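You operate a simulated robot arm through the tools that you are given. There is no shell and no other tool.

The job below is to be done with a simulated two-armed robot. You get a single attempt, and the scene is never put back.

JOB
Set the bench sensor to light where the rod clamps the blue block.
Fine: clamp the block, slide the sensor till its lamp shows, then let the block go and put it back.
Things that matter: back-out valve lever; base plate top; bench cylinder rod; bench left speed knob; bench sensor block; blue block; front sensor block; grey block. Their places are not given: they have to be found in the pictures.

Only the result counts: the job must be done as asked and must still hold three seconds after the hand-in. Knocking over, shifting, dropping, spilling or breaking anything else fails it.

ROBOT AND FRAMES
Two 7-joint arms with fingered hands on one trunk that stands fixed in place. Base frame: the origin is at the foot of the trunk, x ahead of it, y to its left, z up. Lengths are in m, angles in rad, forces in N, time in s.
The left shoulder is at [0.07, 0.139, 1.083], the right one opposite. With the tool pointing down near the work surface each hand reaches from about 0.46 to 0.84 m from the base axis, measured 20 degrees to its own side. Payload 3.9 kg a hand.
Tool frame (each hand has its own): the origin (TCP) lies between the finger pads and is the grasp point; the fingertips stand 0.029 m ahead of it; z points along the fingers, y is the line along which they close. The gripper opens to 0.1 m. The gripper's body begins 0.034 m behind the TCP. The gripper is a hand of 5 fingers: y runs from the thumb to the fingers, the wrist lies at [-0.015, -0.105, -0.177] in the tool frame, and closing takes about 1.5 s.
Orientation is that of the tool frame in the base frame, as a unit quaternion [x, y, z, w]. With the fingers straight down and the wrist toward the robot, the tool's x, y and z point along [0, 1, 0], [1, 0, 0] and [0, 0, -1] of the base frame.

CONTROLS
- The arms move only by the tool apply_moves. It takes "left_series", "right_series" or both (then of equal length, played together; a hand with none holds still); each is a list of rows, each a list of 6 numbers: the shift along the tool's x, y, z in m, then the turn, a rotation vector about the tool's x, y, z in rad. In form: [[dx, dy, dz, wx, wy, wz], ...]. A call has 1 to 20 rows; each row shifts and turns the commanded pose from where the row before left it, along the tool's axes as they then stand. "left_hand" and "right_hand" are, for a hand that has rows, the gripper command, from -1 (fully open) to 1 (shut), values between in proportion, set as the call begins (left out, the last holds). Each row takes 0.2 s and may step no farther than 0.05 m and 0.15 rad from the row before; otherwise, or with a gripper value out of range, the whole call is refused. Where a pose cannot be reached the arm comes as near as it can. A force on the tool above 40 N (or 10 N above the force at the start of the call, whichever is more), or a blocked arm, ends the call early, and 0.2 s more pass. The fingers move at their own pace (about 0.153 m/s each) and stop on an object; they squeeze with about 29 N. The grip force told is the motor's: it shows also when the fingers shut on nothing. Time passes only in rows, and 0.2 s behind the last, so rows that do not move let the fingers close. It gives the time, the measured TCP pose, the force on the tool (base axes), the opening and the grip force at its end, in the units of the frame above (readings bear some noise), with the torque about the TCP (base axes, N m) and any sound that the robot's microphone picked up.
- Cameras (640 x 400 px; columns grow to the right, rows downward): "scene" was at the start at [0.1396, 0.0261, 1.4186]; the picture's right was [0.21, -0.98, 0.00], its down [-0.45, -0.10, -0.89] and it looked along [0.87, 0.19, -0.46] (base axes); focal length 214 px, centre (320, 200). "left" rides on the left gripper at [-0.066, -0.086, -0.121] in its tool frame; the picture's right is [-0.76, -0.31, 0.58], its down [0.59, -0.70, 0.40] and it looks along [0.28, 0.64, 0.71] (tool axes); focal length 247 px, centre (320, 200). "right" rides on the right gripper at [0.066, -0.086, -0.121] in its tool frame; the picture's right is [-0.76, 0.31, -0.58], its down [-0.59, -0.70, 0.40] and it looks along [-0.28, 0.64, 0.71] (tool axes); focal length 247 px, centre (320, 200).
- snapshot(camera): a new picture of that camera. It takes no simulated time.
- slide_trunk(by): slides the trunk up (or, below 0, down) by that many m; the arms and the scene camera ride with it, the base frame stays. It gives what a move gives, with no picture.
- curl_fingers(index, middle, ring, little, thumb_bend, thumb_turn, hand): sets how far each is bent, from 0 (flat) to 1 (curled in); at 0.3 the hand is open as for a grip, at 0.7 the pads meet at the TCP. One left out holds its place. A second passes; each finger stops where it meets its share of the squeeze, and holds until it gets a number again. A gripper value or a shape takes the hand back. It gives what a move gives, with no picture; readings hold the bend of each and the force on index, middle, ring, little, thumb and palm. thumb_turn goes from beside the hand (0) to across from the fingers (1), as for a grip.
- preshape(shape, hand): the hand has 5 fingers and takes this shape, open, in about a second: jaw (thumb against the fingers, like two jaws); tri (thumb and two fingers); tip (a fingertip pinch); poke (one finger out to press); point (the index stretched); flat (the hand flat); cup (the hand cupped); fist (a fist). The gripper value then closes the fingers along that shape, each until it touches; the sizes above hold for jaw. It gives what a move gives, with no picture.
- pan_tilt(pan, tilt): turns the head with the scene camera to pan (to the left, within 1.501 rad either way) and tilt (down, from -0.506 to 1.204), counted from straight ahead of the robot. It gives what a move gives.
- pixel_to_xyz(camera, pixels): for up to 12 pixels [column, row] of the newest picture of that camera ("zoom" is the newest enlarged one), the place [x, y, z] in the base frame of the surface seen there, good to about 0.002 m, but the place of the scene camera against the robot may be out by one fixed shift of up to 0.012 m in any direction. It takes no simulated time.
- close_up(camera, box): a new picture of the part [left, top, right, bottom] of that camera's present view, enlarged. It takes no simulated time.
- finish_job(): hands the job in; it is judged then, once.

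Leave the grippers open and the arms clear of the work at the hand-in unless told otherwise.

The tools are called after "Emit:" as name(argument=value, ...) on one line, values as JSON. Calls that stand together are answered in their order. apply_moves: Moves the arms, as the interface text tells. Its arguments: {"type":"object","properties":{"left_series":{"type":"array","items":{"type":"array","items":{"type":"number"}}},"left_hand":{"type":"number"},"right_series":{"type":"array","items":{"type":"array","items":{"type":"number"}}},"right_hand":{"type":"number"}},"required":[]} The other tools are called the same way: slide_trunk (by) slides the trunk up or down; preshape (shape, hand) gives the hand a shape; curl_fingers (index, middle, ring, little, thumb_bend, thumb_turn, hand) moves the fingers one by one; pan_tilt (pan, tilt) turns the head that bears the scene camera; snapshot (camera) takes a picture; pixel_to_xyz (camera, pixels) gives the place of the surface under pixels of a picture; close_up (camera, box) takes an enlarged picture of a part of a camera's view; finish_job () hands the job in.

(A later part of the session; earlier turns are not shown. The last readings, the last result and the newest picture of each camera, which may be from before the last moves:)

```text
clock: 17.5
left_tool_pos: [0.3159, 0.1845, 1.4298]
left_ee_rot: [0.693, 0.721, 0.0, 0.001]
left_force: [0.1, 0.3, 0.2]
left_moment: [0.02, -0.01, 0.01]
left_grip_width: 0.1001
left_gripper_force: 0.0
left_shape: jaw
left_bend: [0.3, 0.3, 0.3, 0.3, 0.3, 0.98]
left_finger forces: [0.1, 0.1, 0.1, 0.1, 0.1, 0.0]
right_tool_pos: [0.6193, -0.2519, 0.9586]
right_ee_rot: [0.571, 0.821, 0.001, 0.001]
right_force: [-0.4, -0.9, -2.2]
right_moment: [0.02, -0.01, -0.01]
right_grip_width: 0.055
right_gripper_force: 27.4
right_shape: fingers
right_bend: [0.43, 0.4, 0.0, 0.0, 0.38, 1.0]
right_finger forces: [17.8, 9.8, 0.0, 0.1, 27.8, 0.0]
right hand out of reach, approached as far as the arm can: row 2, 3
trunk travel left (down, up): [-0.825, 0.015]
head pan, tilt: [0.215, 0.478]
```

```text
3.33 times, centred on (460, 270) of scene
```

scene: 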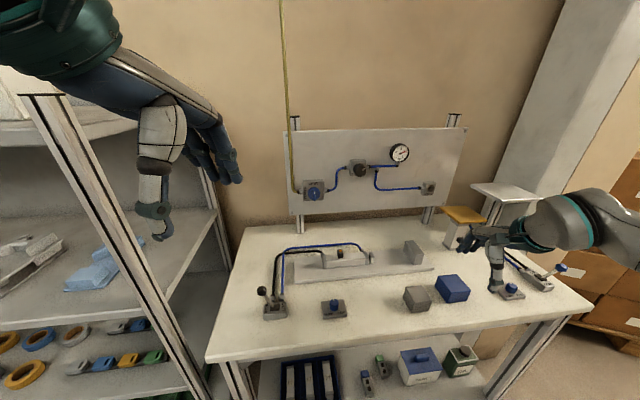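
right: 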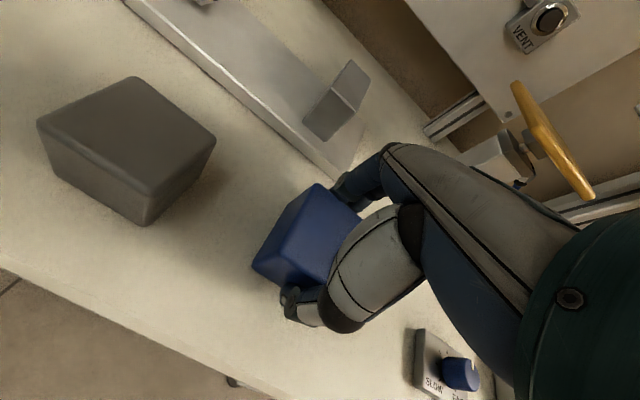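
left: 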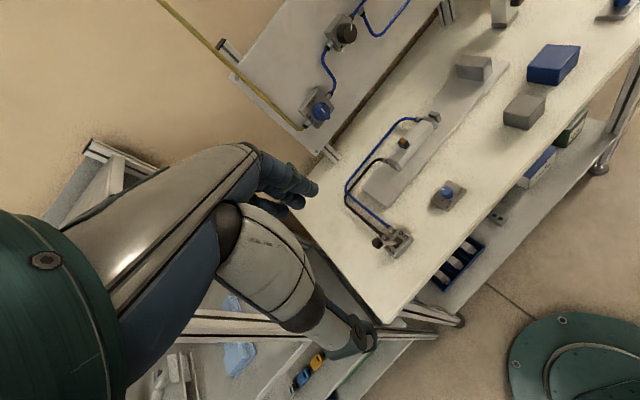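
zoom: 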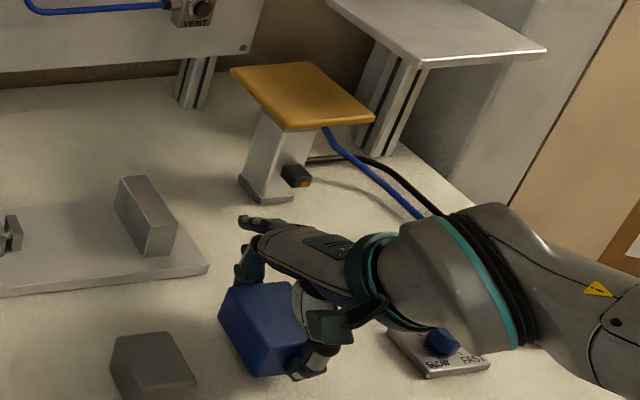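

The block is up 2 cm and held; reach blocks more height right here. I go left and up together, where the arm has more room, staying right of the grey block.

Emit:
apply_moves(right_series=[[0.01, -0.003, -0.01, 0, 0, 0], [0.01, 0, -0.01, 0, 0, 0], [0.01, 0, -0.01, 0, 0, 0], [0, 0, 0, 0, 0, 0]])

```text
clock: 18.5
left_tool_pos: [0.3164, 0.1851, 1.4287]
left_ee_rot: [0.692, 0.722, 0.0, 0.001]
left_force: [-0.1, -0.2, -0.1]
left_moment: [-0.03, -0.02, 0.0]
left_grip_width: 0.0998
left_gripper_force: 0.0
left_shape: jaw
left_bend: [0.3, 0.3, 0.3, 0.3, 0.3, 0.98]
left_finger forces: [0.0, 0.1, 0.0, 0.1, 0.0, 0.1]
right_tool_pos: [0.6085, -0.2249, 0.9896]
right_ee_rot: [0.571, 0.821, 0.002, 0.0]
right_force: [-0.6, 0.4, -1.8]
right_moment: [-0.02, 0.0, -0.01]
right_grip_width: 0.0553
right_gripper_force: 27.3
right_shape: fingers
right_bend: [0.43, 0.4, 0.0, 0.0, 0.38, 1.0]
right_finger forces: [17.8, 9.8, 0.1, 0.0, 27.7, 0.1]
trunk travel left (down, up): [-0.825, 0.015]
head pan, tilt: [0.215, 0.478]
```

Block bottom is now ~0.951. I rise a bit more, go left over the grey block (top 0.944), then forward to in front of the plate.

Emit:
apply_moves(right_series=[[0, 0, -0.012, 0, 0, 0], [0.026, 0, 0, 0, 0, 0], [0.026, 0.005, 0, 0, 0, 0], [0.027, 0.005, 0, 0, 0, 0], [0, 0.03, 0, 0, 0, 0], [0, 0.03, 0, 0, 0, 0], [0, 0, 0, 0, 0, 0]])

Emit:
close_up(camera="scene", box=[340, 210, 500, 330])

Emit:
snapshot(camera="right")

```text
clock: 20.1
left_tool_pos: [0.3148, 0.1852, 1.4297]
left_ee_rot: [0.693, 0.721, 0.0, 0.002]
left_force: [0.2, 0.5, 0.0]
left_moment: [-0.03, -0.01, 0.0]
left_grip_width: 0.0999
left_gripper_force: 0.0
left_shape: jaw
left_bend: [0.3, 0.3, 0.3, 0.3, 0.3, 0.98]
left_finger forces: [0.0, 0.1, 0.0, 0.0, 0.0, 0.0]
right_tool_pos: [0.6431, -0.1266, 1.0028]
right_ee_rot: [0.57, 0.822, 0.0, 0.0]
right_force: [-0.4, 0.1, -1.9]
right_moment: [0.01, -0.01, -0.02]
right_grip_width: 0.0552
right_gripper_force: 27.5
right_shape: fingers
right_bend: [0.43, 0.4, 0.0, 0.0, 0.38, 1.0]
right_finger forces: [17.8, 9.8, 0.0, 0.1, 27.8, 0.0]
trunk travel left (down, up): [-0.825, 0.015]
head pan, tilt: [0.215, 0.478]
```

```text
3.33 times, centred on (420, 270) of scene
```

zoom: 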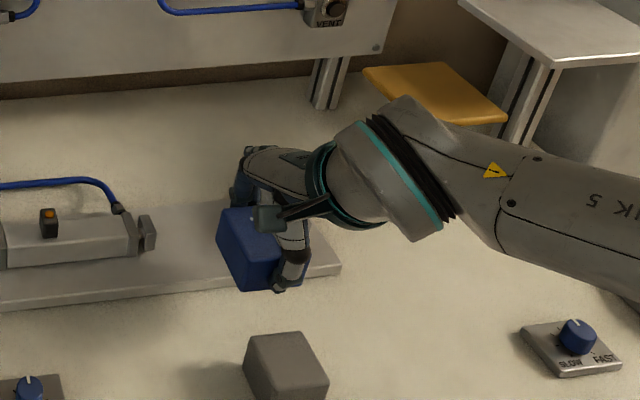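

```text
taken
```

right: 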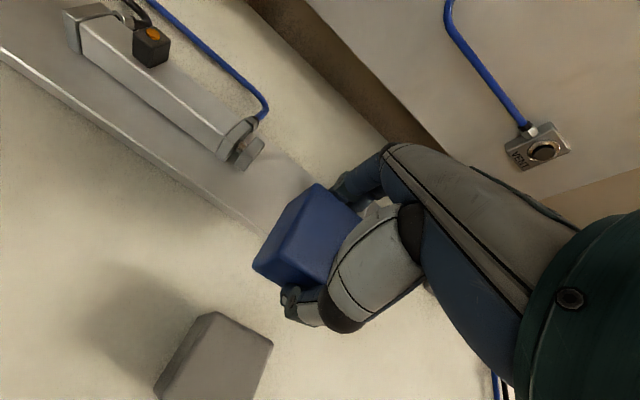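

Position is fine. Forward 7.7 cm over the plate, between rod and anvil, still high.

Emit:
apply_moves(right_series=[[0, 0.0385, 0, 0, 0, 0], [-0.001, 0.0385, 0, 0, 0, 0], [0, 0, 0.02, 0, 0, 0], [0, 0, 0, 0, 0, 0]])

Emit:
close_up(camera="scene", box=[340, 210, 500, 330])

Emit:
snapshot(camera="right")

```text
clock: 21.1
left_tool_pos: [0.3153, 0.1865, 1.4279]
left_ee_rot: [0.692, 0.722, -0.001, 0.001]
left_force: [0.5, 0.6, -0.1]
left_moment: [0.02, 0.02, 0.02]
left_grip_width: 0.0999
left_gripper_force: 0.1
left_shape: jaw
left_bend: [0.3, 0.3, 0.3, 0.3, 0.3, 0.98]
left_finger forces: [0.1, 0.1, 0.0, 0.0, 0.0, 0.1]
right_tool_pos: [0.7175, -0.101, 0.9796]
right_ee_rot: [0.57, 0.822, 0.001, 0.0]
right_force: [0.6, 1.2, -2.1]
right_moment: [-0.02, 0.03, 0.0]
right_grip_width: 0.0549
right_gripper_force: 27.7
right_shape: fingers
right_bend: [0.43, 0.4, 0.0, 0.0, 0.38, 1.0]
right_finger forces: [17.7, 9.7, 0.0, 0.1, 27.4, 0.0]
trunk travel left (down, up): [-0.825, 0.015]
head pan, tilt: [0.215, 0.478]
```

```text
3.33 times, centred on (420, 270) of scene
```

zoom: 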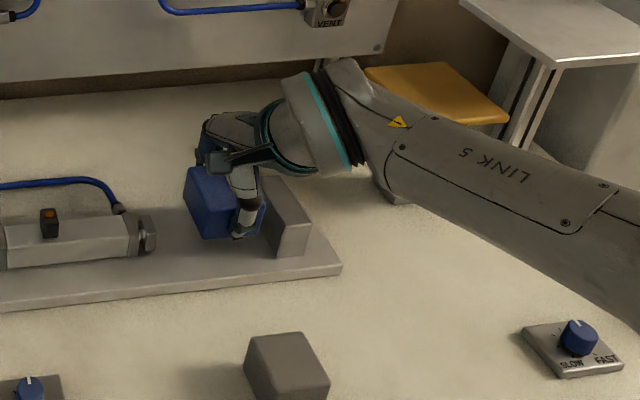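

```text
taken
```

right: 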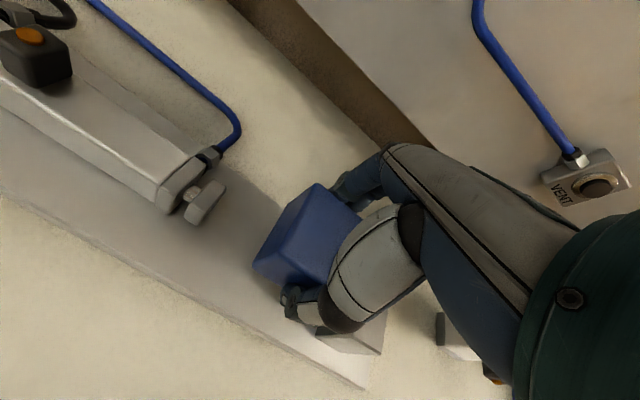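

Well centred on the rod axis. I lower to just above the plate, then in 2 mm steps until contact.

Emit:
apply_moves(right_series=[[0, 0, 0.011, 0, 0, 0], [0, 0, 0.01, 0, 0, 0], [0, 0, 0, 0, 0, 0]])

Emit:
apply_moves(right_series=[[0, 0, 0.002, 0, 0, 0], [0, 0, 0, 0, 0, 0]])

```text
clock: 21.9
left_tool_pos: [0.3157, 0.1857, 1.4294]
left_ee_rot: [0.693, 0.721, 0.0, 0.002]
left_force: [0.4, 0.6, 0.2]
left_moment: [0.02, 0.0, 0.0]
left_grip_width: 0.0998
left_gripper_force: 0.1
left_shape: jaw
left_bend: [0.3, 0.3, 0.3, 0.3, 0.3, 0.98]
left_finger forces: [0.0, 0.0, 0.0, 0.0, 0.0, 0.1]
right_tool_pos: [0.7176, -0.1002, 0.9601]
right_ee_rot: [0.57, 0.822, 0.002, -0.001]
right_force: [0.3, -0.6, -1.5]
right_moment: [0.0, -0.03, -0.01]
right_grip_width: 0.0551
right_gripper_force: 27.4
right_shape: fingers
right_bend: [0.43, 0.4, 0.0, 0.0, 0.38, 1.0]
right_finger forces: [17.8, 9.8, 0.0, 0.0, 27.5, 0.0]
trunk travel left (down, up): [-0.825, 0.015]
head pan, tilt: [0.215, 0.478]
```

```text
clock: 22.5
left_tool_pos: [0.316, 0.184, 1.4292]
left_ee_rot: [0.693, 0.721, 0.0, 0.001]
left_force: [-0.6, 0.1, 1.0]
left_moment: [-0.05, 0.02, 0.0]
left_grip_width: 0.0996
left_gripper_force: 0.1
left_shape: jaw
left_bend: [0.3, 0.3, 0.3, 0.3, 0.3, 0.98]
left_finger forces: [0.0, 0.0, 0.1, 0.0, 0.0, 0.0]
right_tool_pos: [0.7172, -0.1005, 0.9578]
right_ee_rot: [0.57, 0.821, 0.001, -0.001]
right_force: [0.0, 0.9, -1.8]
right_moment: [-0.01, 0.01, 0.01]
right_grip_width: 0.055
right_gripper_force: 27.4
right_shape: fingers
right_bend: [0.43, 0.4, 0.0, 0.0, 0.38, 1.0]
right_finger forces: [17.7, 9.8, 0.0, 0.0, 27.6, 0.0]
trunk travel left (down, up): [-0.825, 0.015]
head pan, tilt: [0.215, 0.478]
```

No contact yet (force z still −1.8, the block's weight). Two more 1.5 mm steps.

Emit:
apply_moves(right_series=[[0, 0, 0.0015, 0, 0, 0], [0, 0, 0, 0, 0, 0]])

Emit:
apply_moves(right_series=[[0, 0, 0.0015, 0, 0, 0], [0, 0, 0, 0, 0, 0]])

```text
clock: 23.1
left_tool_pos: [0.3168, 0.1859, 1.4288]
left_ee_rot: [0.693, 0.721, 0.0, 0.001]
left_force: [1.5, 0.7, -1.2]
left_moment: [0.01, -0.02, 0.02]
left_grip_width: 0.0997
left_gripper_force: 0.0
left_shape: jaw
left_bend: [0.3, 0.3, 0.3, 0.3, 0.3, 0.98]
left_finger forces: [0.0, 0.0, 0.0, 0.0, 0.0, 0.0]
right_tool_pos: [0.7169, -0.0999, 0.9579]
right_ee_rot: [0.57, 0.822, 0.0, 0.0]
right_force: [-0.2, -0.4, -1.8]
right_moment: [-0.03, -0.02, -0.01]
right_grip_width: 0.055
right_gripper_force: 27.5
right_shape: fingers
right_bend: [0.43, 0.4, 0.0, 0.0, 0.38, 1.0]
right_finger forces: [17.7, 9.8, 0.0, 0.0, 27.4, 0.1]
trunk travel left (down, up): [-0.825, 0.015]
head pan, tilt: [0.215, 0.478]
```

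```text
clock: 23.7
left_tool_pos: [0.3173, 0.1864, 1.4298]
left_ee_rot: [0.693, 0.721, -0.001, 0.001]
left_force: [-0.1, 0.6, 0.5]
left_moment: [-0.01, 0.01, -0.01]
left_grip_width: 0.0999
left_gripper_force: 0.1
left_shape: jaw
left_bend: [0.3, 0.3, 0.3, 0.3, 0.3, 0.98]
left_finger forces: [0.0, 0.0, 0.0, 0.1, 0.0, 0.1]
right_tool_pos: [0.7169, -0.0995, 0.9549]
right_ee_rot: [0.57, 0.822, 0.001, 0.0]
right_force: [0.0, 0.4, 0.2]
right_moment: [-0.03, 0.04, -0.02]
right_grip_width: 0.0551
right_gripper_force: 27.5
right_shape: fingers
right_bend: [0.43, 0.4, 0.0, 0.0, 0.38, 1.0]
right_finger forces: [18.2, 9.6, 0.0, 0.0, 27.7, 0.1]
trunk travel left (down, up): [-0.825, 0.015]
head pan, tilt: [0.215, 0.478]
```

Force went to about zero: the block rests on the plate. I open thumb, index and middle only, keeping ring and little straight.

Emit:
curl_fingers(hand="right", index=0.28, middle=0.28, thumb_bend=0.25)

Emit:
snapshot(camera="right")

Emit:
close_up(camera="scene", box=[340, 210, 500, 330])

```text
clock: 24.7
left_tool_pos: [0.3162, 0.1861, 1.4286]
left_ee_rot: [0.693, 0.721, 0.0, 0.0]
left_force: [0.1, -0.1, 0.3]
left_moment: [0.01, 0.0, 0.01]
left_grip_width: 0.0999
left_gripper_force: 0.0
left_shape: jaw
left_bend: [0.3, 0.3, 0.3, 0.3, 0.3, 0.98]
left_finger forces: [0.1, 0.0, 0.0, 0.1, 0.0, 0.0]
right_tool_pos: [0.7169, -0.0995, 0.9556]
right_ee_rot: [0.571, 0.821, 0.001, 0.0]
right_force: [0.5, -0.2, -0.2]
right_moment: [0.01, 0.0, -0.01]
right_grip_width: 0.1024
right_gripper_force: 0.0
right_shape: fingers
right_bend: [0.28, 0.28, 0.0, 0.0, 0.25, 1.0]
right_finger forces: [0.0, 0.1, 0.0, 0.0, 0.0, 0.0]
trunk travel left (down, up): [-0.825, 0.015]
head pan, tilt: [0.215, 0.478]
```

```text
taken
```

right: 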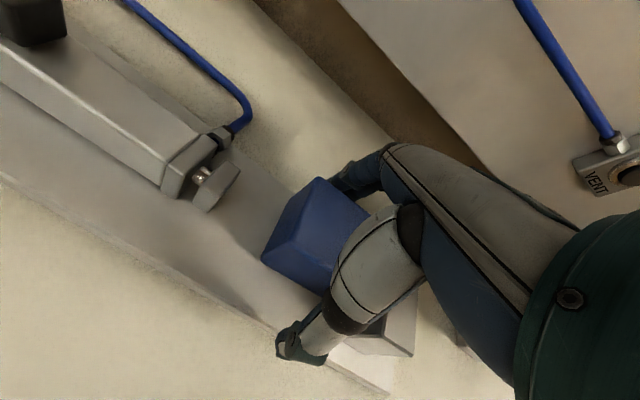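

```text
3.33 times, centred on (420, 270) of scene
```

zoom: 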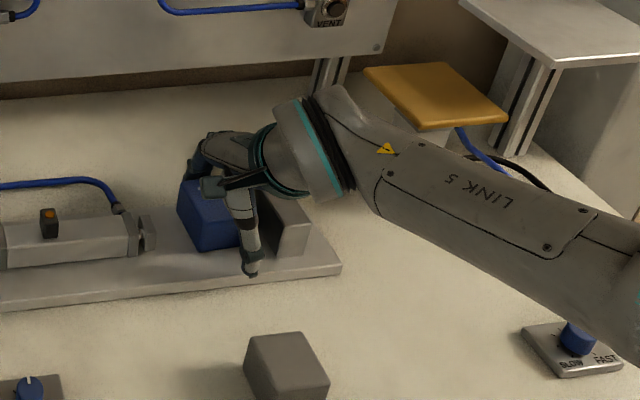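

Released cleanly. I raise the right hand straight up and then pull it back.

Emit:
apply_moves(right_series=[[0, 0, -0.02, 0, 0, 0], [0, 0, -0.025, 0, 0, 0], [0, 0, -0.025, 0, 0, 0], [0, -0.04, -0.01, 0, 0, 0], [0, -0.045, 0, 0, 0, 0], [0, -0.045, 0, 0, 0, 0], [-0.02, -0.04, 0, 0, 0, 0], [-0.03, -0.03, 0, 0, 0, 0], [0, 0, 0, 0, 0, 0]])

Emit:
snapshot(camera="right")

Emit:
snapshot(camera="scene")

Emit:
close_up(camera="scene", box=[300, 210, 460, 310])

```text
clock: 26.7
left_tool_pos: [0.3166, 0.1861, 1.428]
left_ee_rot: [0.693, 0.721, -0.001, 0.0]
left_force: [1.0, 0.3, 0.3]
left_moment: [0.0, -0.03, 0.0]
left_grip_width: 0.0999
left_gripper_force: 0.1
left_shape: jaw
left_bend: [0.3, 0.3, 0.3, 0.3, 0.3, 0.98]
left_finger forces: [0.0, 0.0, 0.0, 0.0, 0.1, 0.0]
right_tool_pos: [0.5463, -0.2144, 1.0098]
right_ee_rot: [0.57, 0.822, 0.0, 0.0]
right_force: [-0.6, 0.1, 0.4]
right_moment: [-0.03, 0.04, -0.02]
right_grip_width: 0.1027
right_gripper_force: 0.1
right_shape: fingers
right_bend: [0.28, 0.28, 0.0, 0.0, 0.25, 1.0]
right_finger forces: [0.1, 0.1, 0.0, 0.1, 0.1, 0.0]
right hand out of reach, approached as far as the arm can: row 3
trunk travel left (down, up): [-0.825, 0.015]
head pan, tilt: [0.215, 0.478]
```

```text
taken
```

right: 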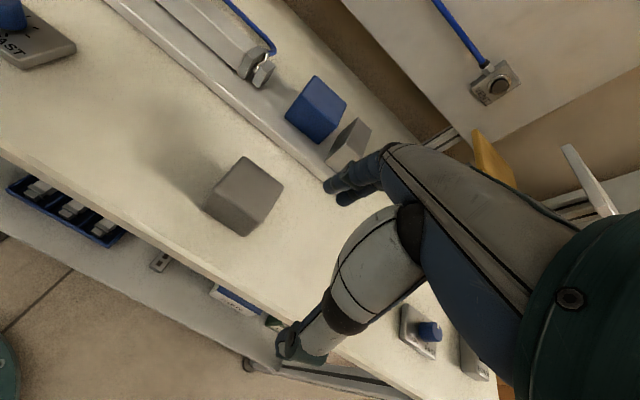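

```text
taken
```

scene: 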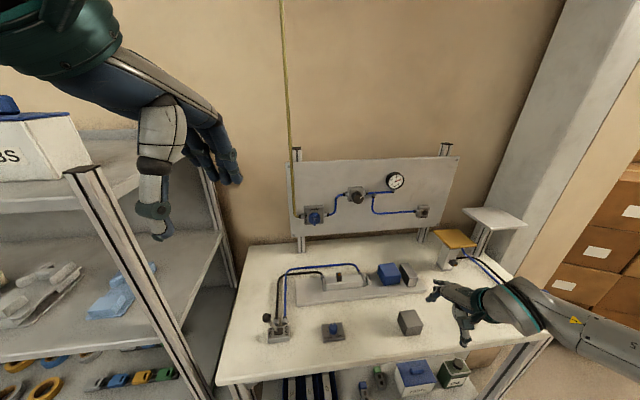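

```text
4.00 times, centred on (380, 260) of scene
```

zoom: 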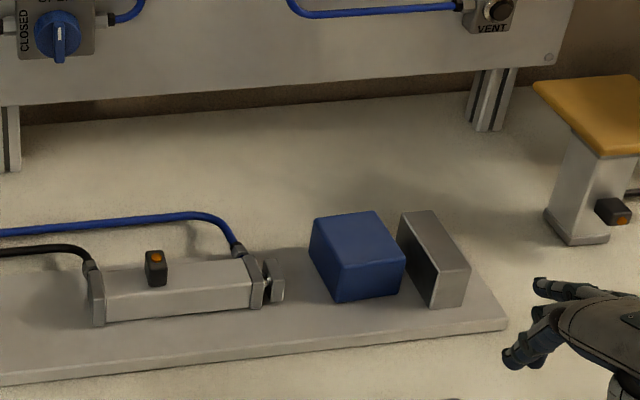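

The block sits well, square in the gap. Next the left hand: I shape it as "poke" (one finger) and look at its geometry.

Emit:
preshape(hand="left", shape="poke")

Emit:
snapshot(camera="left")

Emit:
snapshot(camera="scene")

```text
clock: 27.6
left_tool_pos: [0.3156, 0.1854, 1.429]
left_ee_rot: [0.692, 0.722, 0.0, 0.002]
left_force: [-0.3, 1.0, -0.2]
left_moment: [0.01, 0.01, -0.01]
left_grip_width: 0.0001
left_gripper_force: 0.2
left_shape: poke
left_bend: [0.7, 0.7, 0.99, 0.99, 1.0, 1.0]
left_finger forces: [0.0, 0.1, 0.0, 0.0, 0.1, 0.0]
right_tool_pos: [0.5448, -0.2171, 1.0104]
right_ee_rot: [0.57, 0.821, 0.001, 0.0]
right_force: [0.5, -0.5, 0.3]
right_moment: [0.0, 0.0, -0.02]
right_grip_width: 0.1023
right_gripper_force: 0.0
right_shape: fingers
right_bend: [0.28, 0.28, 0.0, 0.0, 0.25, 1.0]
right_finger forces: [0.0, 0.0, 0.0, 0.0, 0.0, 0.0]
trunk travel left (down, up): [-0.825, 0.015]
head pan, tilt: [0.215, 0.478]
```

```text
taken
```

left: 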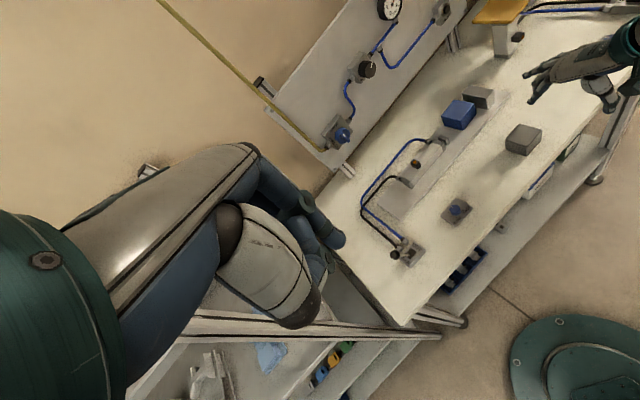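

```text
taken
```

scene: 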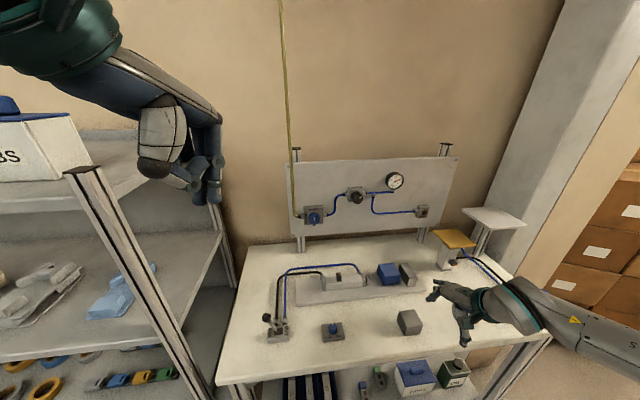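

In "poke", index and middle point down with the tips about 3 cm below the TCP. Before moving I check how near the shelf at the left is, and the lever's exact place in a zoom.

Emit:
pixel_to_xyz(camera="scene", pixels=[[95, 180], [140, 290], [180, 350], [215, 220], [225, 270], [210, 330], [30, 120], [120, 280]])

Emit:
close_up(camera="left", box=[340, 120, 500, 280])

Emit:
close_up(camera="scene", box=[230, 270, 370, 360])

```text
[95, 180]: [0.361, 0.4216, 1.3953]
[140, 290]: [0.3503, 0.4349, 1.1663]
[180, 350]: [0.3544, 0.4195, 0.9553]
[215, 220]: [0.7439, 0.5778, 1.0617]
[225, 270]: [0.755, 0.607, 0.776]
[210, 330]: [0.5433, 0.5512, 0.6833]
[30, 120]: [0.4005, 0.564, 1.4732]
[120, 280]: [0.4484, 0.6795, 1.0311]
```

```text
2.50 times, centred on (420, 200) of left
```

zoom: 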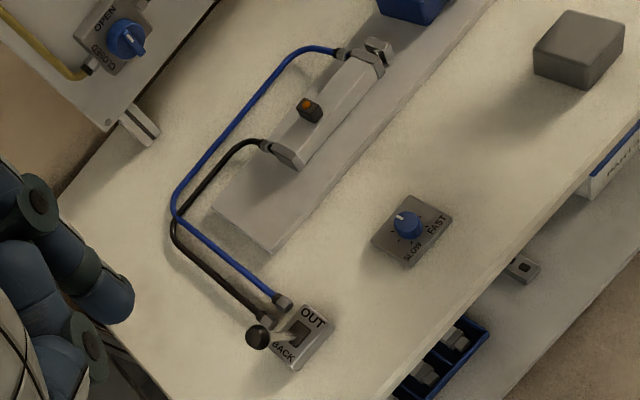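

```text
4.44 times, centred on (300, 315) of scene
```

zoom: 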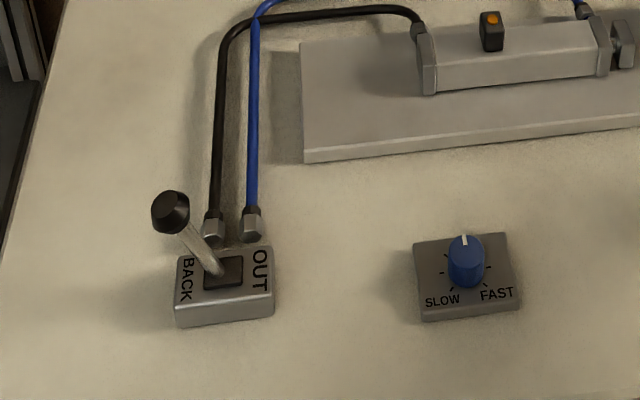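

The shelf post stands at about (0.36, 0.42), clear of the path. The lever knob is at about (0.450, 0.230, 0.997), tilted to BACK. I bring the left hand down to the left of it, still above.

Emit:
apply_moves(left_series=[[0, 0.0146, 0.035, 0, 0, 0], [0, 0.0146, 0.035, 0, 0, 0], [0.01, 0.0146, 0.035, 0, 0, 0], [0.016, 0.0146, 0.035, 0, 0, 0], [0.018, 0.0146, 0.035, 0, 0, 0], [0.018, 0.0146, 0.035, 0, 0, 0], [0.018, 0.0146, 0.035, 0, 0, 0], [0.016, 0.0146, 0.035, 0, 0, 0], [0, 0, 0.03, 0, 0, 0], [0, 0, 0, 0, 0, 0]])

Emit:
snapshot(camera="left")

Emit:
snapshot(camera="scene")

```text
clock: 29.8
left_tool_pos: [0.4289, 0.2864, 1.1167]
left_ee_rot: [0.693, 0.721, 0.0, 0.002]
left_force: [0.6, 0.0, -0.2]
left_moment: [-0.01, 0.02, 0.02]
left_grip_width: 0.0
left_gripper_force: 0.1
left_shape: poke
left_bend: [0.7, 0.7, 0.99, 0.99, 1.0, 1.0]
left_finger forces: [0.1, 0.0, 0.1, 0.1, 0.0, 0.1]
right_tool_pos: [0.5455, -0.2164, 1.0095]
right_ee_rot: [0.57, 0.821, 0.001, 0.0]
right_force: [-0.2, -1.4, -0.2]
right_moment: [-0.01, 0.03, 0.01]
right_grip_width: 0.1026
right_gripper_force: 0.1
right_shape: fingers
right_bend: [0.28, 0.28, 0.0, 0.0, 0.25, 1.0]
right_finger forces: [0.0, 0.0, 0.0, 0.0, 0.1, 0.1]
trunk travel left (down, up): [-0.825, 0.015]
head pan, tilt: [0.215, 0.478]
```

```text
taken
```

left: 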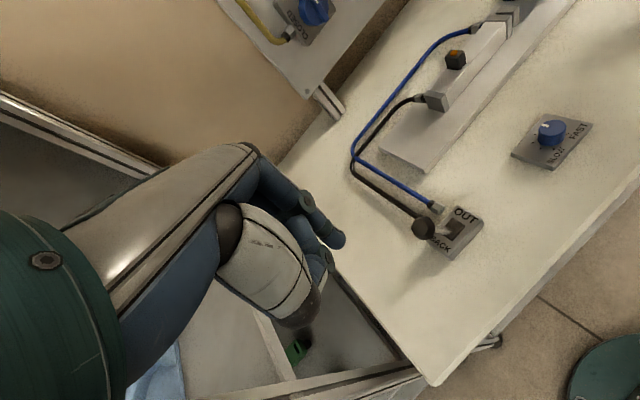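

```text
taken
```

scene: 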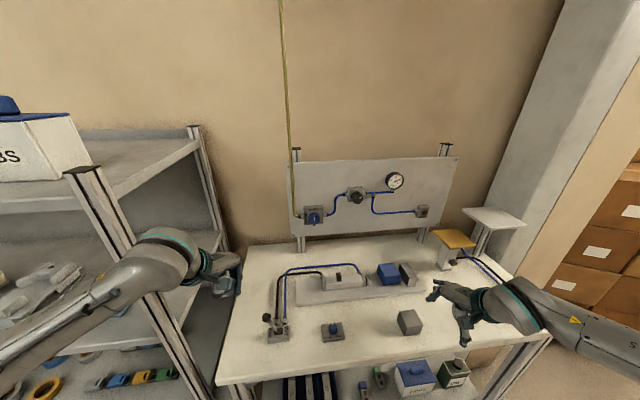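

I locate the finger tip and the lever knob in this left view.

Emit:
pixel_to_xyz(camera="left", pixels=[[338, 238], [330, 228], [328, 262], [422, 228], [416, 222], [452, 232], [440, 236]])

Emit:
close_up(camera="scene", box=[130, 210, 330, 360])

```text
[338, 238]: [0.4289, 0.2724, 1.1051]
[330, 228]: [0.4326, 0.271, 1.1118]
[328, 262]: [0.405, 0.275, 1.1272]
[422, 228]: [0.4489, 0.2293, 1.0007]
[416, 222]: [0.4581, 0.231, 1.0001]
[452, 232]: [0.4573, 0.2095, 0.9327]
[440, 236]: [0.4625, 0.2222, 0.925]
```

```text
2.67 times, centred on (230, 285) of scene
```

zoom: 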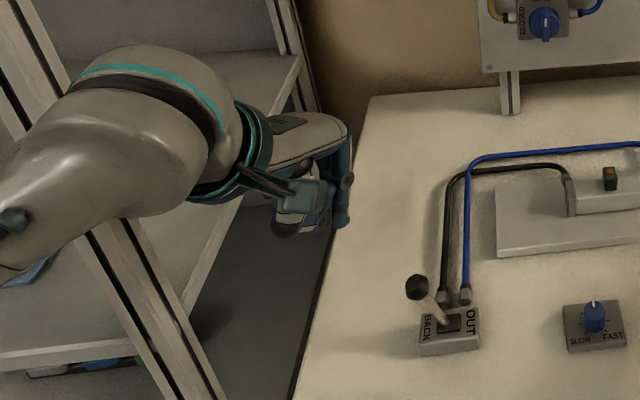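

Finger side is about 3 cm left of the knob. I lower the left hand to knob height (TCP 0.99).

Emit:
apply_moves(left_series=[[0, 0, 0.04, 0, 0, 0], [0, 0, 0.04, 0, 0, 0], [0, 0, 0.035, 0, 0, 0], [0, 0, 0.012, 0, 0, 0], [0, 0, 0, 0, 0, 0]])

Emit:
snapshot(camera="left")

Emit:
close_up(camera="scene", box=[180, 240, 340, 370])

```text
clock: 31.0
left_tool_pos: [0.4295, 0.2872, 0.9924]
left_ee_rot: [0.693, 0.721, 0.0, 0.002]
left_force: [-0.3, 0.4, 0.5]
left_moment: [0.02, 0.01, -0.02]
left_grip_width: 0.0
left_gripper_force: 0.0
left_shape: poke
left_bend: [0.7, 0.7, 0.99, 0.99, 1.0, 1.0]
left_finger forces: [0.1, 0.0, 0.0, 0.0, 0.1, 0.0]
right_tool_pos: [0.5443, -0.2163, 1.0092]
right_ee_rot: [0.57, 0.822, 0.001, 0.001]
right_force: [-0.1, -0.2, 0.3]
right_moment: [0.01, -0.01, 0.01]
right_grip_width: 0.1025
right_gripper_force: 0.0
right_shape: fingers
right_bend: [0.28, 0.28, 0.0, 0.0, 0.25, 1.0]
right_finger forces: [0.0, 0.0, 0.1, 0.0, 0.0, 0.0]
trunk travel left (down, up): [-0.825, 0.015]
head pan, tilt: [0.215, 0.478]
```

```text
taken
```

left: 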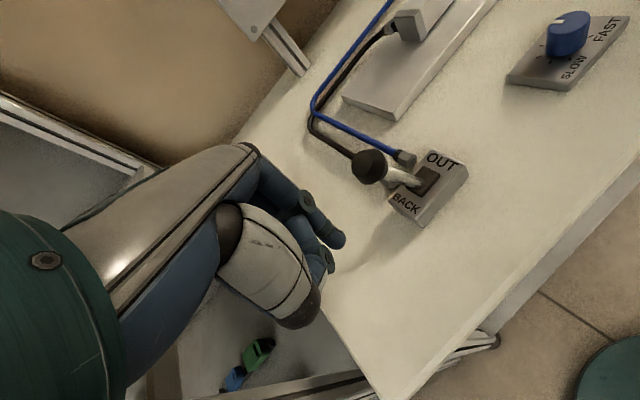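

```text
3.08 times, centred on (260, 305) of scene
```

zoom: 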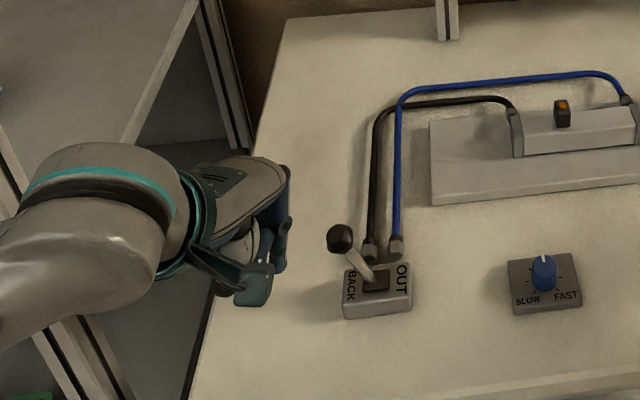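

Now I push rightward along the lever's swing, slowly.

Emit:
apply_moves(left_series=[[-0.0119, 0.0039, 0, 0, 0, 0], [-0.0119, 0.0039, 0, 0, 0, 0], [-0.0095, 0.0031, 0, 0, 0, 0], [-0.0095, 0.0031, 0, 0, 0, 0], [-0.0095, 0.0031, 0, 0, 0, 0], [0, 0, 0, 0, 0, 0]])

Emit:
snapshot(camera="left")

Emit:
close_up(camera="scene", box=[220, 230, 420, 360])

```text
clock: 32.4
left_tool_pos: [0.4499, 0.2336, 0.9916]
left_ee_rot: [0.693, 0.721, 0.001, 0.001]
left_force: [0.2, 0.0, -0.2]
left_moment: [-0.03, -0.03, -0.01]
left_grip_width: 0.0
left_gripper_force: 0.1
left_shape: poke
left_bend: [0.7, 0.7, 0.99, 0.99, 1.0, 1.0]
left_finger forces: [0.0, 0.0, 0.1, 0.0, 0.0, 0.0]
right_tool_pos: [0.544, -0.2162, 1.01]
right_ee_rot: [0.57, 0.821, 0.0, 0.0]
right_force: [0.0, -0.1, 0.2]
right_moment: [0.03, -0.01, 0.01]
right_grip_width: 0.1026
right_gripper_force: 0.1
right_shape: fingers
right_bend: [0.28, 0.28, 0.0, 0.0, 0.25, 1.0]
right_finger forces: [0.1, 0.0, 0.0, 0.1, 0.1, 0.0]
trunk travel left (down, up): [-0.825, 0.015]
head pan, tilt: [0.215, 0.478]
```

```text
taken
```

left: 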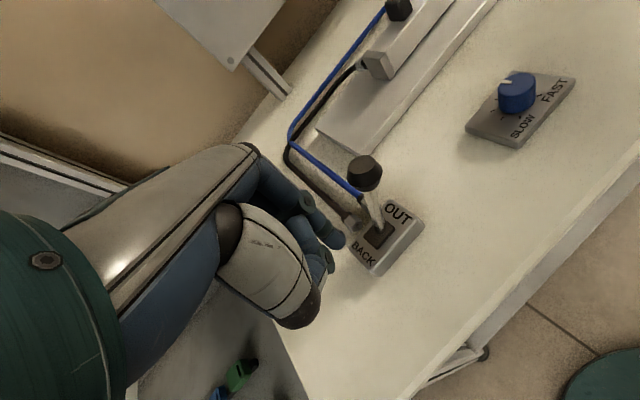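

```text
3.08 times, centred on (320, 295) of scene
```

zoom: 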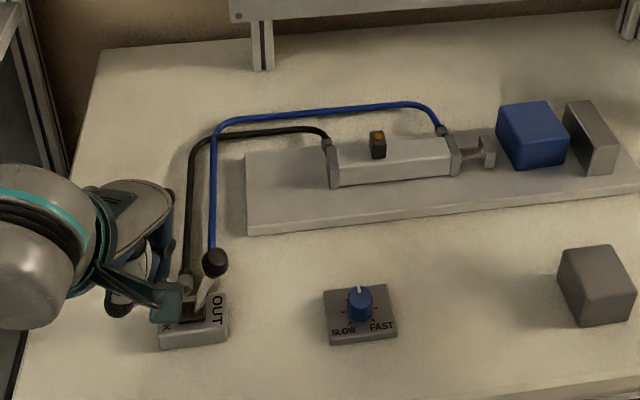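

The lever went over and the rod is coming out slowly. I back the finger off to the left and let a second pass.

Emit:
apply_moves(left_series=[[0.015, -0.005, 0, 0, 0, 0], [0.015, -0.005, 0, 0, 0, 0], [0, 0, 0, 0, 0, 0], [0, 0, 0, 0, 0, 0], [0, 0, 0, 0, 0, 0]])

Emit:
close_up(camera="scene", box=[220, 230, 420, 360])

Emit:
snapshot(camera="left")

```text
clock: 33.6
left_tool_pos: [0.4378, 0.2629, 0.9917]
left_ee_rot: [0.693, 0.721, -0.001, 0.001]
left_force: [0.2, 0.8, -0.8]
left_moment: [-0.01, 0.02, -0.02]
left_grip_width: 0.0
left_gripper_force: 0.1
left_shape: poke
left_bend: [0.7, 0.7, 0.99, 0.99, 1.0, 1.0]
left_finger forces: [0.1, 0.0, 0.0, 0.1, 0.1, 0.0]
right_tool_pos: [0.5451, -0.2163, 1.0089]
right_ee_rot: [0.57, 0.822, 0.001, 0.0]
right_force: [-0.5, 0.2, -0.2]
right_moment: [0.0, -0.02, 0.0]
right_grip_width: 0.1025
right_gripper_force: 0.0
right_shape: fingers
right_bend: [0.28, 0.28, 0.0, 0.0, 0.25, 1.0]
right_finger forces: [0.0, 0.0, 0.0, 0.0, 0.1, 0.0]
trunk travel left (down, up): [-0.825, 0.015]
head pan, tilt: [0.215, 0.478]
```

```text
3.08 times, centred on (320, 295) of scene
```

zoom: 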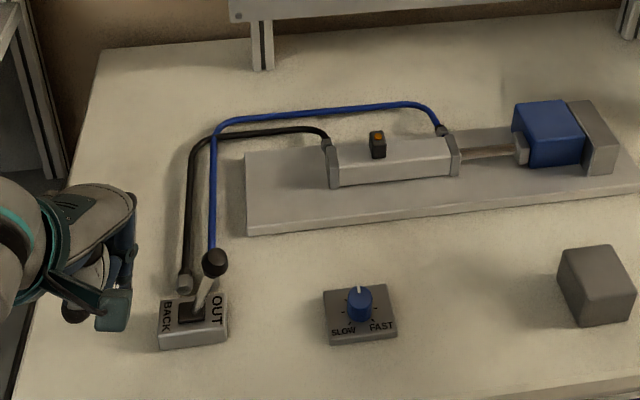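

```text
taken
```

left: 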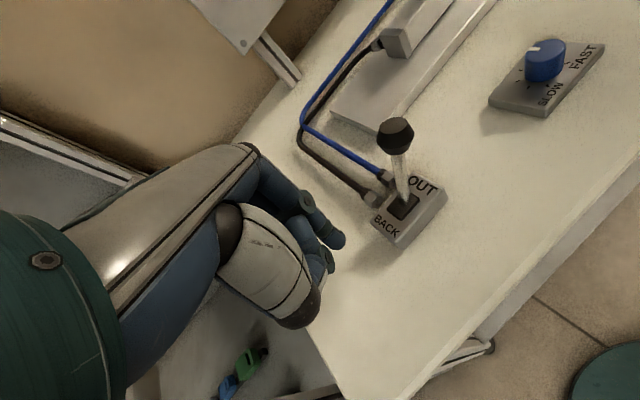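

The block is clamped against the anvil and the lever stands at OUT. The lamp is still dark. Now I raise the left hand and take it over to just left of the sensor, above the cylinder.

Emit:
apply_moves(left_series=[[0, 0, -0.04, 0, 0, 0], [0, 0, -0.04, 0, 0, 0], [-0.027, 0.0325, 0, 0, 0, 0], [-0.027, 0.0325, 0, 0, 0, 0], [-0.027, 0.0325, 0, 0, 0, 0], [-0.027, 0.0325, 0, 0, 0, 0], [-0.027, 0.0325, 0.01, 0, 0, 0], [-0.027, 0.0325, 0.02, 0, 0, 0], [0, 0, 0, 0, 0, 0]])

Emit:
snapshot(camera="left")

Emit:
close_up(camera="scene", box=[240, 220, 420, 330])

Emit:
close_up(camera="right", box=[100, 0, 400, 190])

```text
clock: 35.6
left_tool_pos: [0.641, 0.1121, 1.0433]
left_ee_rot: [0.692, 0.722, 0.0, 0.003]
left_force: [-0.1, 0.2, -0.3]
left_moment: [-0.04, -0.01, -0.04]
left_grip_width: 0.0002
left_gripper_force: 0.0
left_shape: poke
left_bend: [0.7, 0.7, 0.99, 0.99, 1.0, 1.0]
left_finger forces: [0.0, 0.0, 0.0, 0.0, 0.1, 0.0]
right_tool_pos: [0.5432, -0.2155, 1.0109]
right_ee_rot: [0.57, 0.822, 0.001, 0.0]
right_force: [-0.1, -0.2, 0.4]
right_moment: [-0.01, 0.01, 0.04]
right_grip_width: 0.1028
right_gripper_force: 0.1
right_shape: fingers
right_bend: [0.28, 0.28, 0.0, 0.0, 0.25, 1.0]
right_finger forces: [0.0, 0.0, 0.0, 0.1, 0.0, 0.1]
trunk travel left (down, up): [-0.825, 0.015]
head pan, tilt: [0.215, 0.478]
```

```text
taken
```

left: 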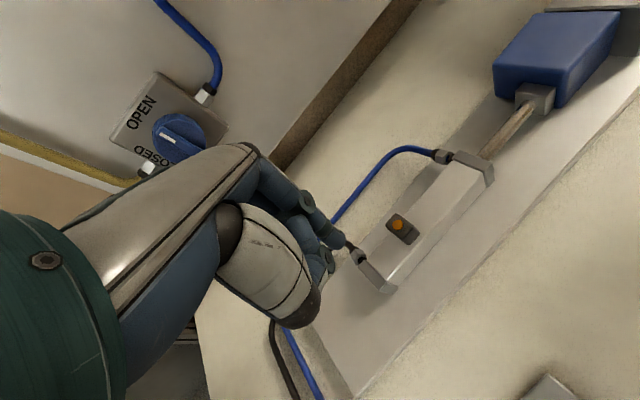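

```text
3.56 times, centred on (330, 275) of scene
```

zoom: 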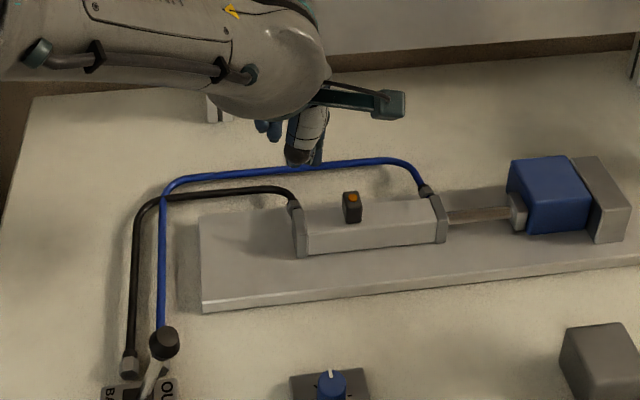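

```text
2.11 times, centred on (250, 95) of right
```

zoom: 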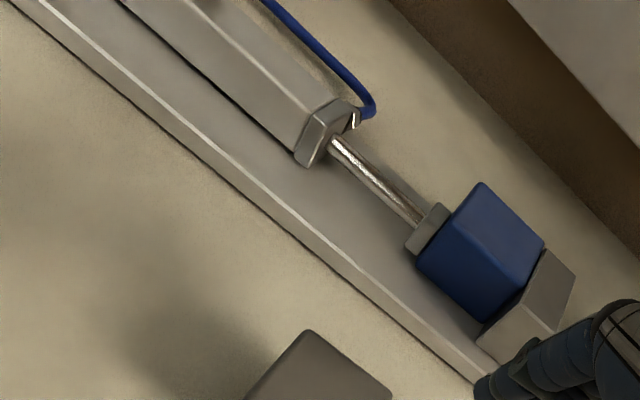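

The sensor and its lamp stay visible in the scene view. I measure sensor and finger tip in the left view.

Emit:
close_up(camera="left", box=[280, 160, 500, 310])

Emit:
pixel_to_xyz(camera="left", pixels=[[397, 225], [402, 215], [418, 232], [405, 243], [388, 224], [340, 240], [326, 258], [372, 270], [480, 170], [525, 100], [330, 232], [440, 210]])

```text
2.67 times, centred on (390, 235) of left
```

zoom: 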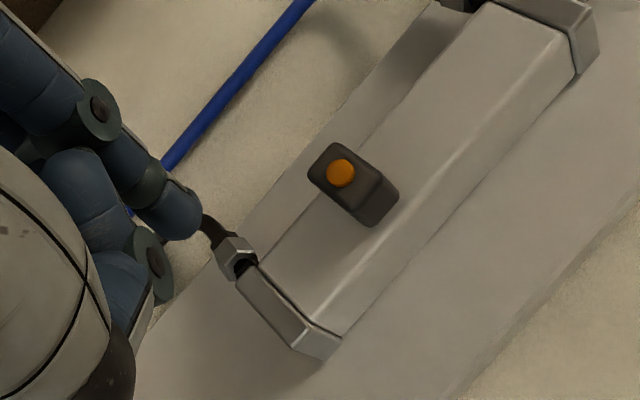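

```text
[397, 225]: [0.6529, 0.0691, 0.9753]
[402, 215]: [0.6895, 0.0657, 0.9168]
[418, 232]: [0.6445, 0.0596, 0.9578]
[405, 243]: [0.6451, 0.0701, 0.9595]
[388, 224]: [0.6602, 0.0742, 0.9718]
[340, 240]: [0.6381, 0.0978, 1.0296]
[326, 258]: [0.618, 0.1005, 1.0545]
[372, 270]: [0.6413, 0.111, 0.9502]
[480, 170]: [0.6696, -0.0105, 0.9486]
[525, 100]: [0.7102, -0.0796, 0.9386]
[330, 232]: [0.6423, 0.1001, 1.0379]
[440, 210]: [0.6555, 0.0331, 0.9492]
```

Sensor centre ≈ (0.6525, 0.067); finger is about 2.8 cm to its left and on the same line. I lower the finger until its tip is just above the cylinder top (0.949).

Emit:
apply_moves(left_series=[[0, 0, 0.03, 0, 0, 0], [0, 0, 0.02, 0, 0, 0], [0, 0, 0.006, 0, 0, 0], [0, 0, 0, 0, 0, 0]])

Emit:
snapshot(camera="left")

Emit:
close_up(camera="scene", box=[280, 230, 400, 310])

```text
clock: 36.6
left_tool_pos: [0.6409, 0.1112, 0.9849]
left_ee_rot: [0.693, 0.721, 0.0, 0.002]
left_force: [-1.4, 0.2, 0.5]
left_moment: [0.0, -0.01, 0.0]
left_grip_width: 0.0003
left_gripper_force: 0.0
left_shape: poke
left_bend: [0.7, 0.7, 0.99, 0.99, 1.0, 1.0]
left_finger forces: [0.0, 0.0, 0.0, 0.0, 0.0, 0.0]
right_tool_pos: [0.5455, -0.2159, 1.0093]
right_ee_rot: [0.571, 0.821, 0.001, 0.0]
right_force: [-0.5, 0.0, 0.0]
right_moment: [0.02, -0.01, 0.01]
right_grip_width: 0.1027
right_gripper_force: 0.1
right_shape: fingers
right_bend: [0.28, 0.28, 0.0, 0.0, 0.25, 1.0]
right_finger forces: [0.0, 0.1, 0.1, 0.1, 0.0, 0.0]
trunk travel left (down, up): [-0.825, 0.015]
head pan, tilt: [0.215, 0.478]
```

```text
taken
```

left: 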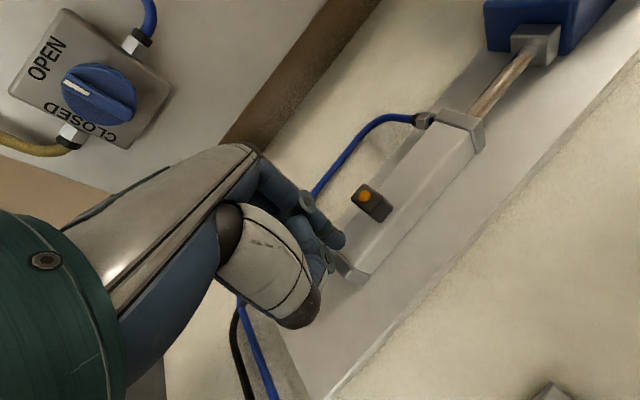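

```text
5.00 times, centred on (340, 270) of scene
```

zoom: 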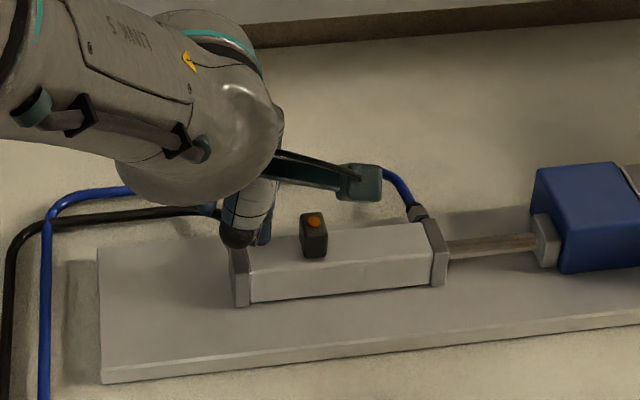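

Clear. I push to the right: 2.5 cm first to come to the sensor, then small steps with looks at the lamp.

Emit:
apply_moves(left_series=[[-0.0119, 0.0039, 0, 0, 0, 0], [-0.0119, 0.0039, 0, 0, 0, 0], [-0.0048, 0.0016, 0, 0, 0, 0], [-0.0048, 0.0016, 0, 0, 0, 0], [0, 0, 0, 0, 0, 0]])

Emit:
close_up(camera="left", box=[280, 120, 480, 290])

Emit:
close_up(camera="scene", box=[280, 230, 400, 310])

```text
clock: 37.8
left_tool_pos: [0.6527, 0.0754, 0.9865]
left_ee_rot: [0.693, 0.721, 0.0, 0.002]
left_force: [0.3, 0.0, -0.3]
left_moment: [-0.01, 0.0, -0.04]
left_grip_width: 0.0
left_gripper_force: 0.1
left_shape: poke
left_bend: [0.7, 0.7, 0.99, 0.99, 1.0, 1.0]
left_finger forces: [0.0, 0.1, 0.1, 0.1, 0.0, 0.0]
right_tool_pos: [0.5449, -0.2143, 1.0094]
right_ee_rot: [0.57, 0.822, 0.001, 0.001]
right_force: [-0.4, 0.2, 0.0]
right_moment: [0.0, 0.0, -0.02]
right_grip_width: 0.1028
right_gripper_force: 0.0
right_shape: fingers
right_bend: [0.28, 0.28, 0.0, 0.0, 0.25, 1.0]
right_finger forces: [0.0, 0.0, 0.1, 0.1, 0.0, 0.0]
trunk travel left (down, up): [-0.825, 0.015]
head pan, tilt: [0.215, 0.478]
```

```text
2.35 times, centred on (380, 205) of left
```

zoom: 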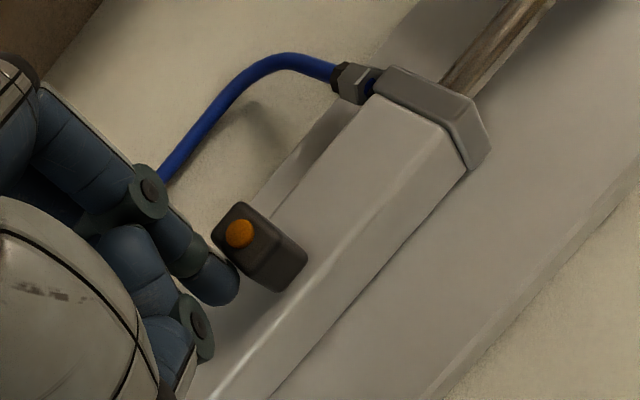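

```text
5.00 times, centred on (340, 270) of scene
```

zoom: 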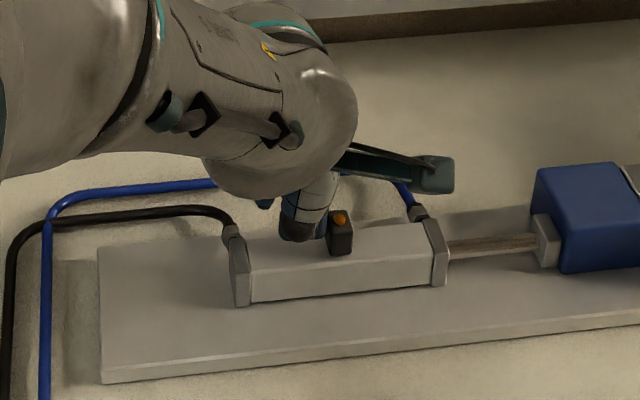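

The finger is on the sensor and has slid it about 1 cm; lamp still dark orange. I go on in steps of about 5 mm.

Emit:
apply_moves(left_series=[[-0.0048, 0.0016, 0, 0, 0, 0], [0, 0, 0, 0, 0, 0]])

Emit:
close_up(camera="left", box=[320, 170, 440, 260])

Emit:
apply_moves(left_series=[[-0.0048, 0.0016, 0, 0, 0, 0], [0, 0, 0, 0, 0, 0]])

Emit:
close_up(camera="left", box=[320, 170, 440, 260])

```text
clock: 38.4
left_tool_pos: [0.6542, 0.0707, 0.9865]
left_ee_rot: [0.693, 0.721, 0.001, 0.001]
left_force: [0.3, 0.9, 0.5]
left_moment: [0.01, -0.02, 0.01]
left_grip_width: 0.0
left_gripper_force: 0.1
left_shape: poke
left_bend: [0.7, 0.7, 0.99, 0.99, 1.0, 1.0]
left_finger forces: [0.0, 0.1, 0.1, 0.1, 0.0, 0.1]
right_tool_pos: [0.5448, -0.2158, 1.0087]
right_ee_rot: [0.57, 0.822, 0.001, 0.001]
right_force: [0.2, -0.5, 0.0]
right_moment: [0.01, -0.03, 0.03]
right_grip_width: 0.1024
right_gripper_force: 0.2
right_shape: fingers
right_bend: [0.28, 0.28, 0.0, 0.0, 0.25, 1.0]
right_finger forces: [0.1, 0.0, 0.1, 0.0, 0.0, 0.1]
trunk travel left (down, up): [-0.825, 0.015]
head pan, tilt: [0.215, 0.478]
```

```text
4.44 times, centred on (380, 215) of left
```

zoom: 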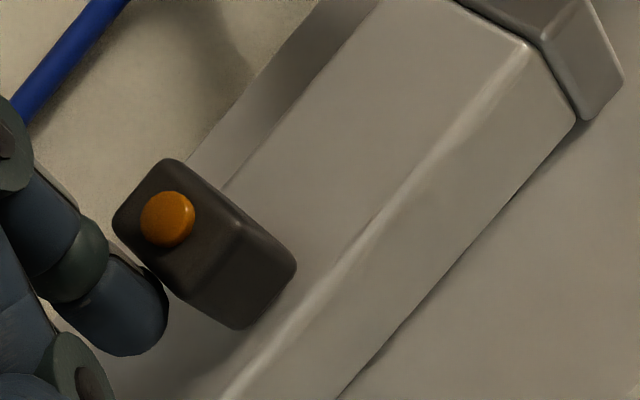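

```text
clock: 39.0
left_tool_pos: [0.6545, 0.067, 0.987]
left_ee_rot: [0.693, 0.721, 0.0, 0.002]
left_force: [-0.2, 0.3, 0.0]
left_moment: [0.02, -0.01, -0.01]
left_grip_width: 0.0001
left_gripper_force: 0.2
left_shape: poke
left_bend: [0.7, 0.7, 0.99, 0.99, 1.0, 1.0]
left_finger forces: [0.3, 0.0, 0.1, 0.0, 0.0, 0.1]
right_tool_pos: [0.547, -0.2163, 1.0104]
right_ee_rot: [0.57, 0.822, 0.001, 0.0]
right_force: [-0.6, -0.3, 1.1]
right_moment: [-0.01, 0.01, -0.03]
right_grip_width: 0.1028
right_gripper_force: 0.2
right_shape: fingers
right_bend: [0.28, 0.28, 0.0, 0.0, 0.25, 1.0]
right_finger forces: [0.0, 0.0, 0.1, 0.0, 0.0, 0.0]
trunk travel left (down, up): [-0.825, 0.015]
head pan, tilt: [0.215, 0.478]
```

```text
4.44 times, centred on (380, 215) of left
```

zoom: 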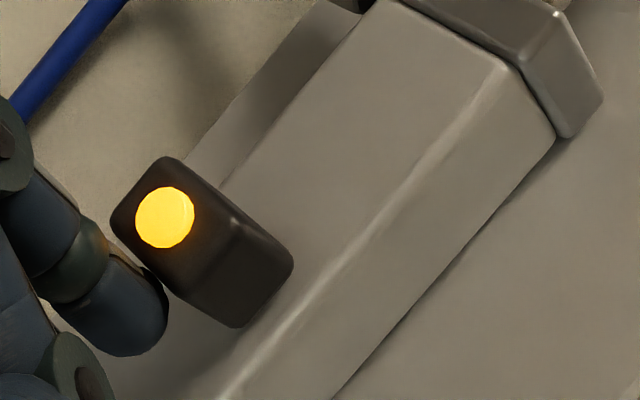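

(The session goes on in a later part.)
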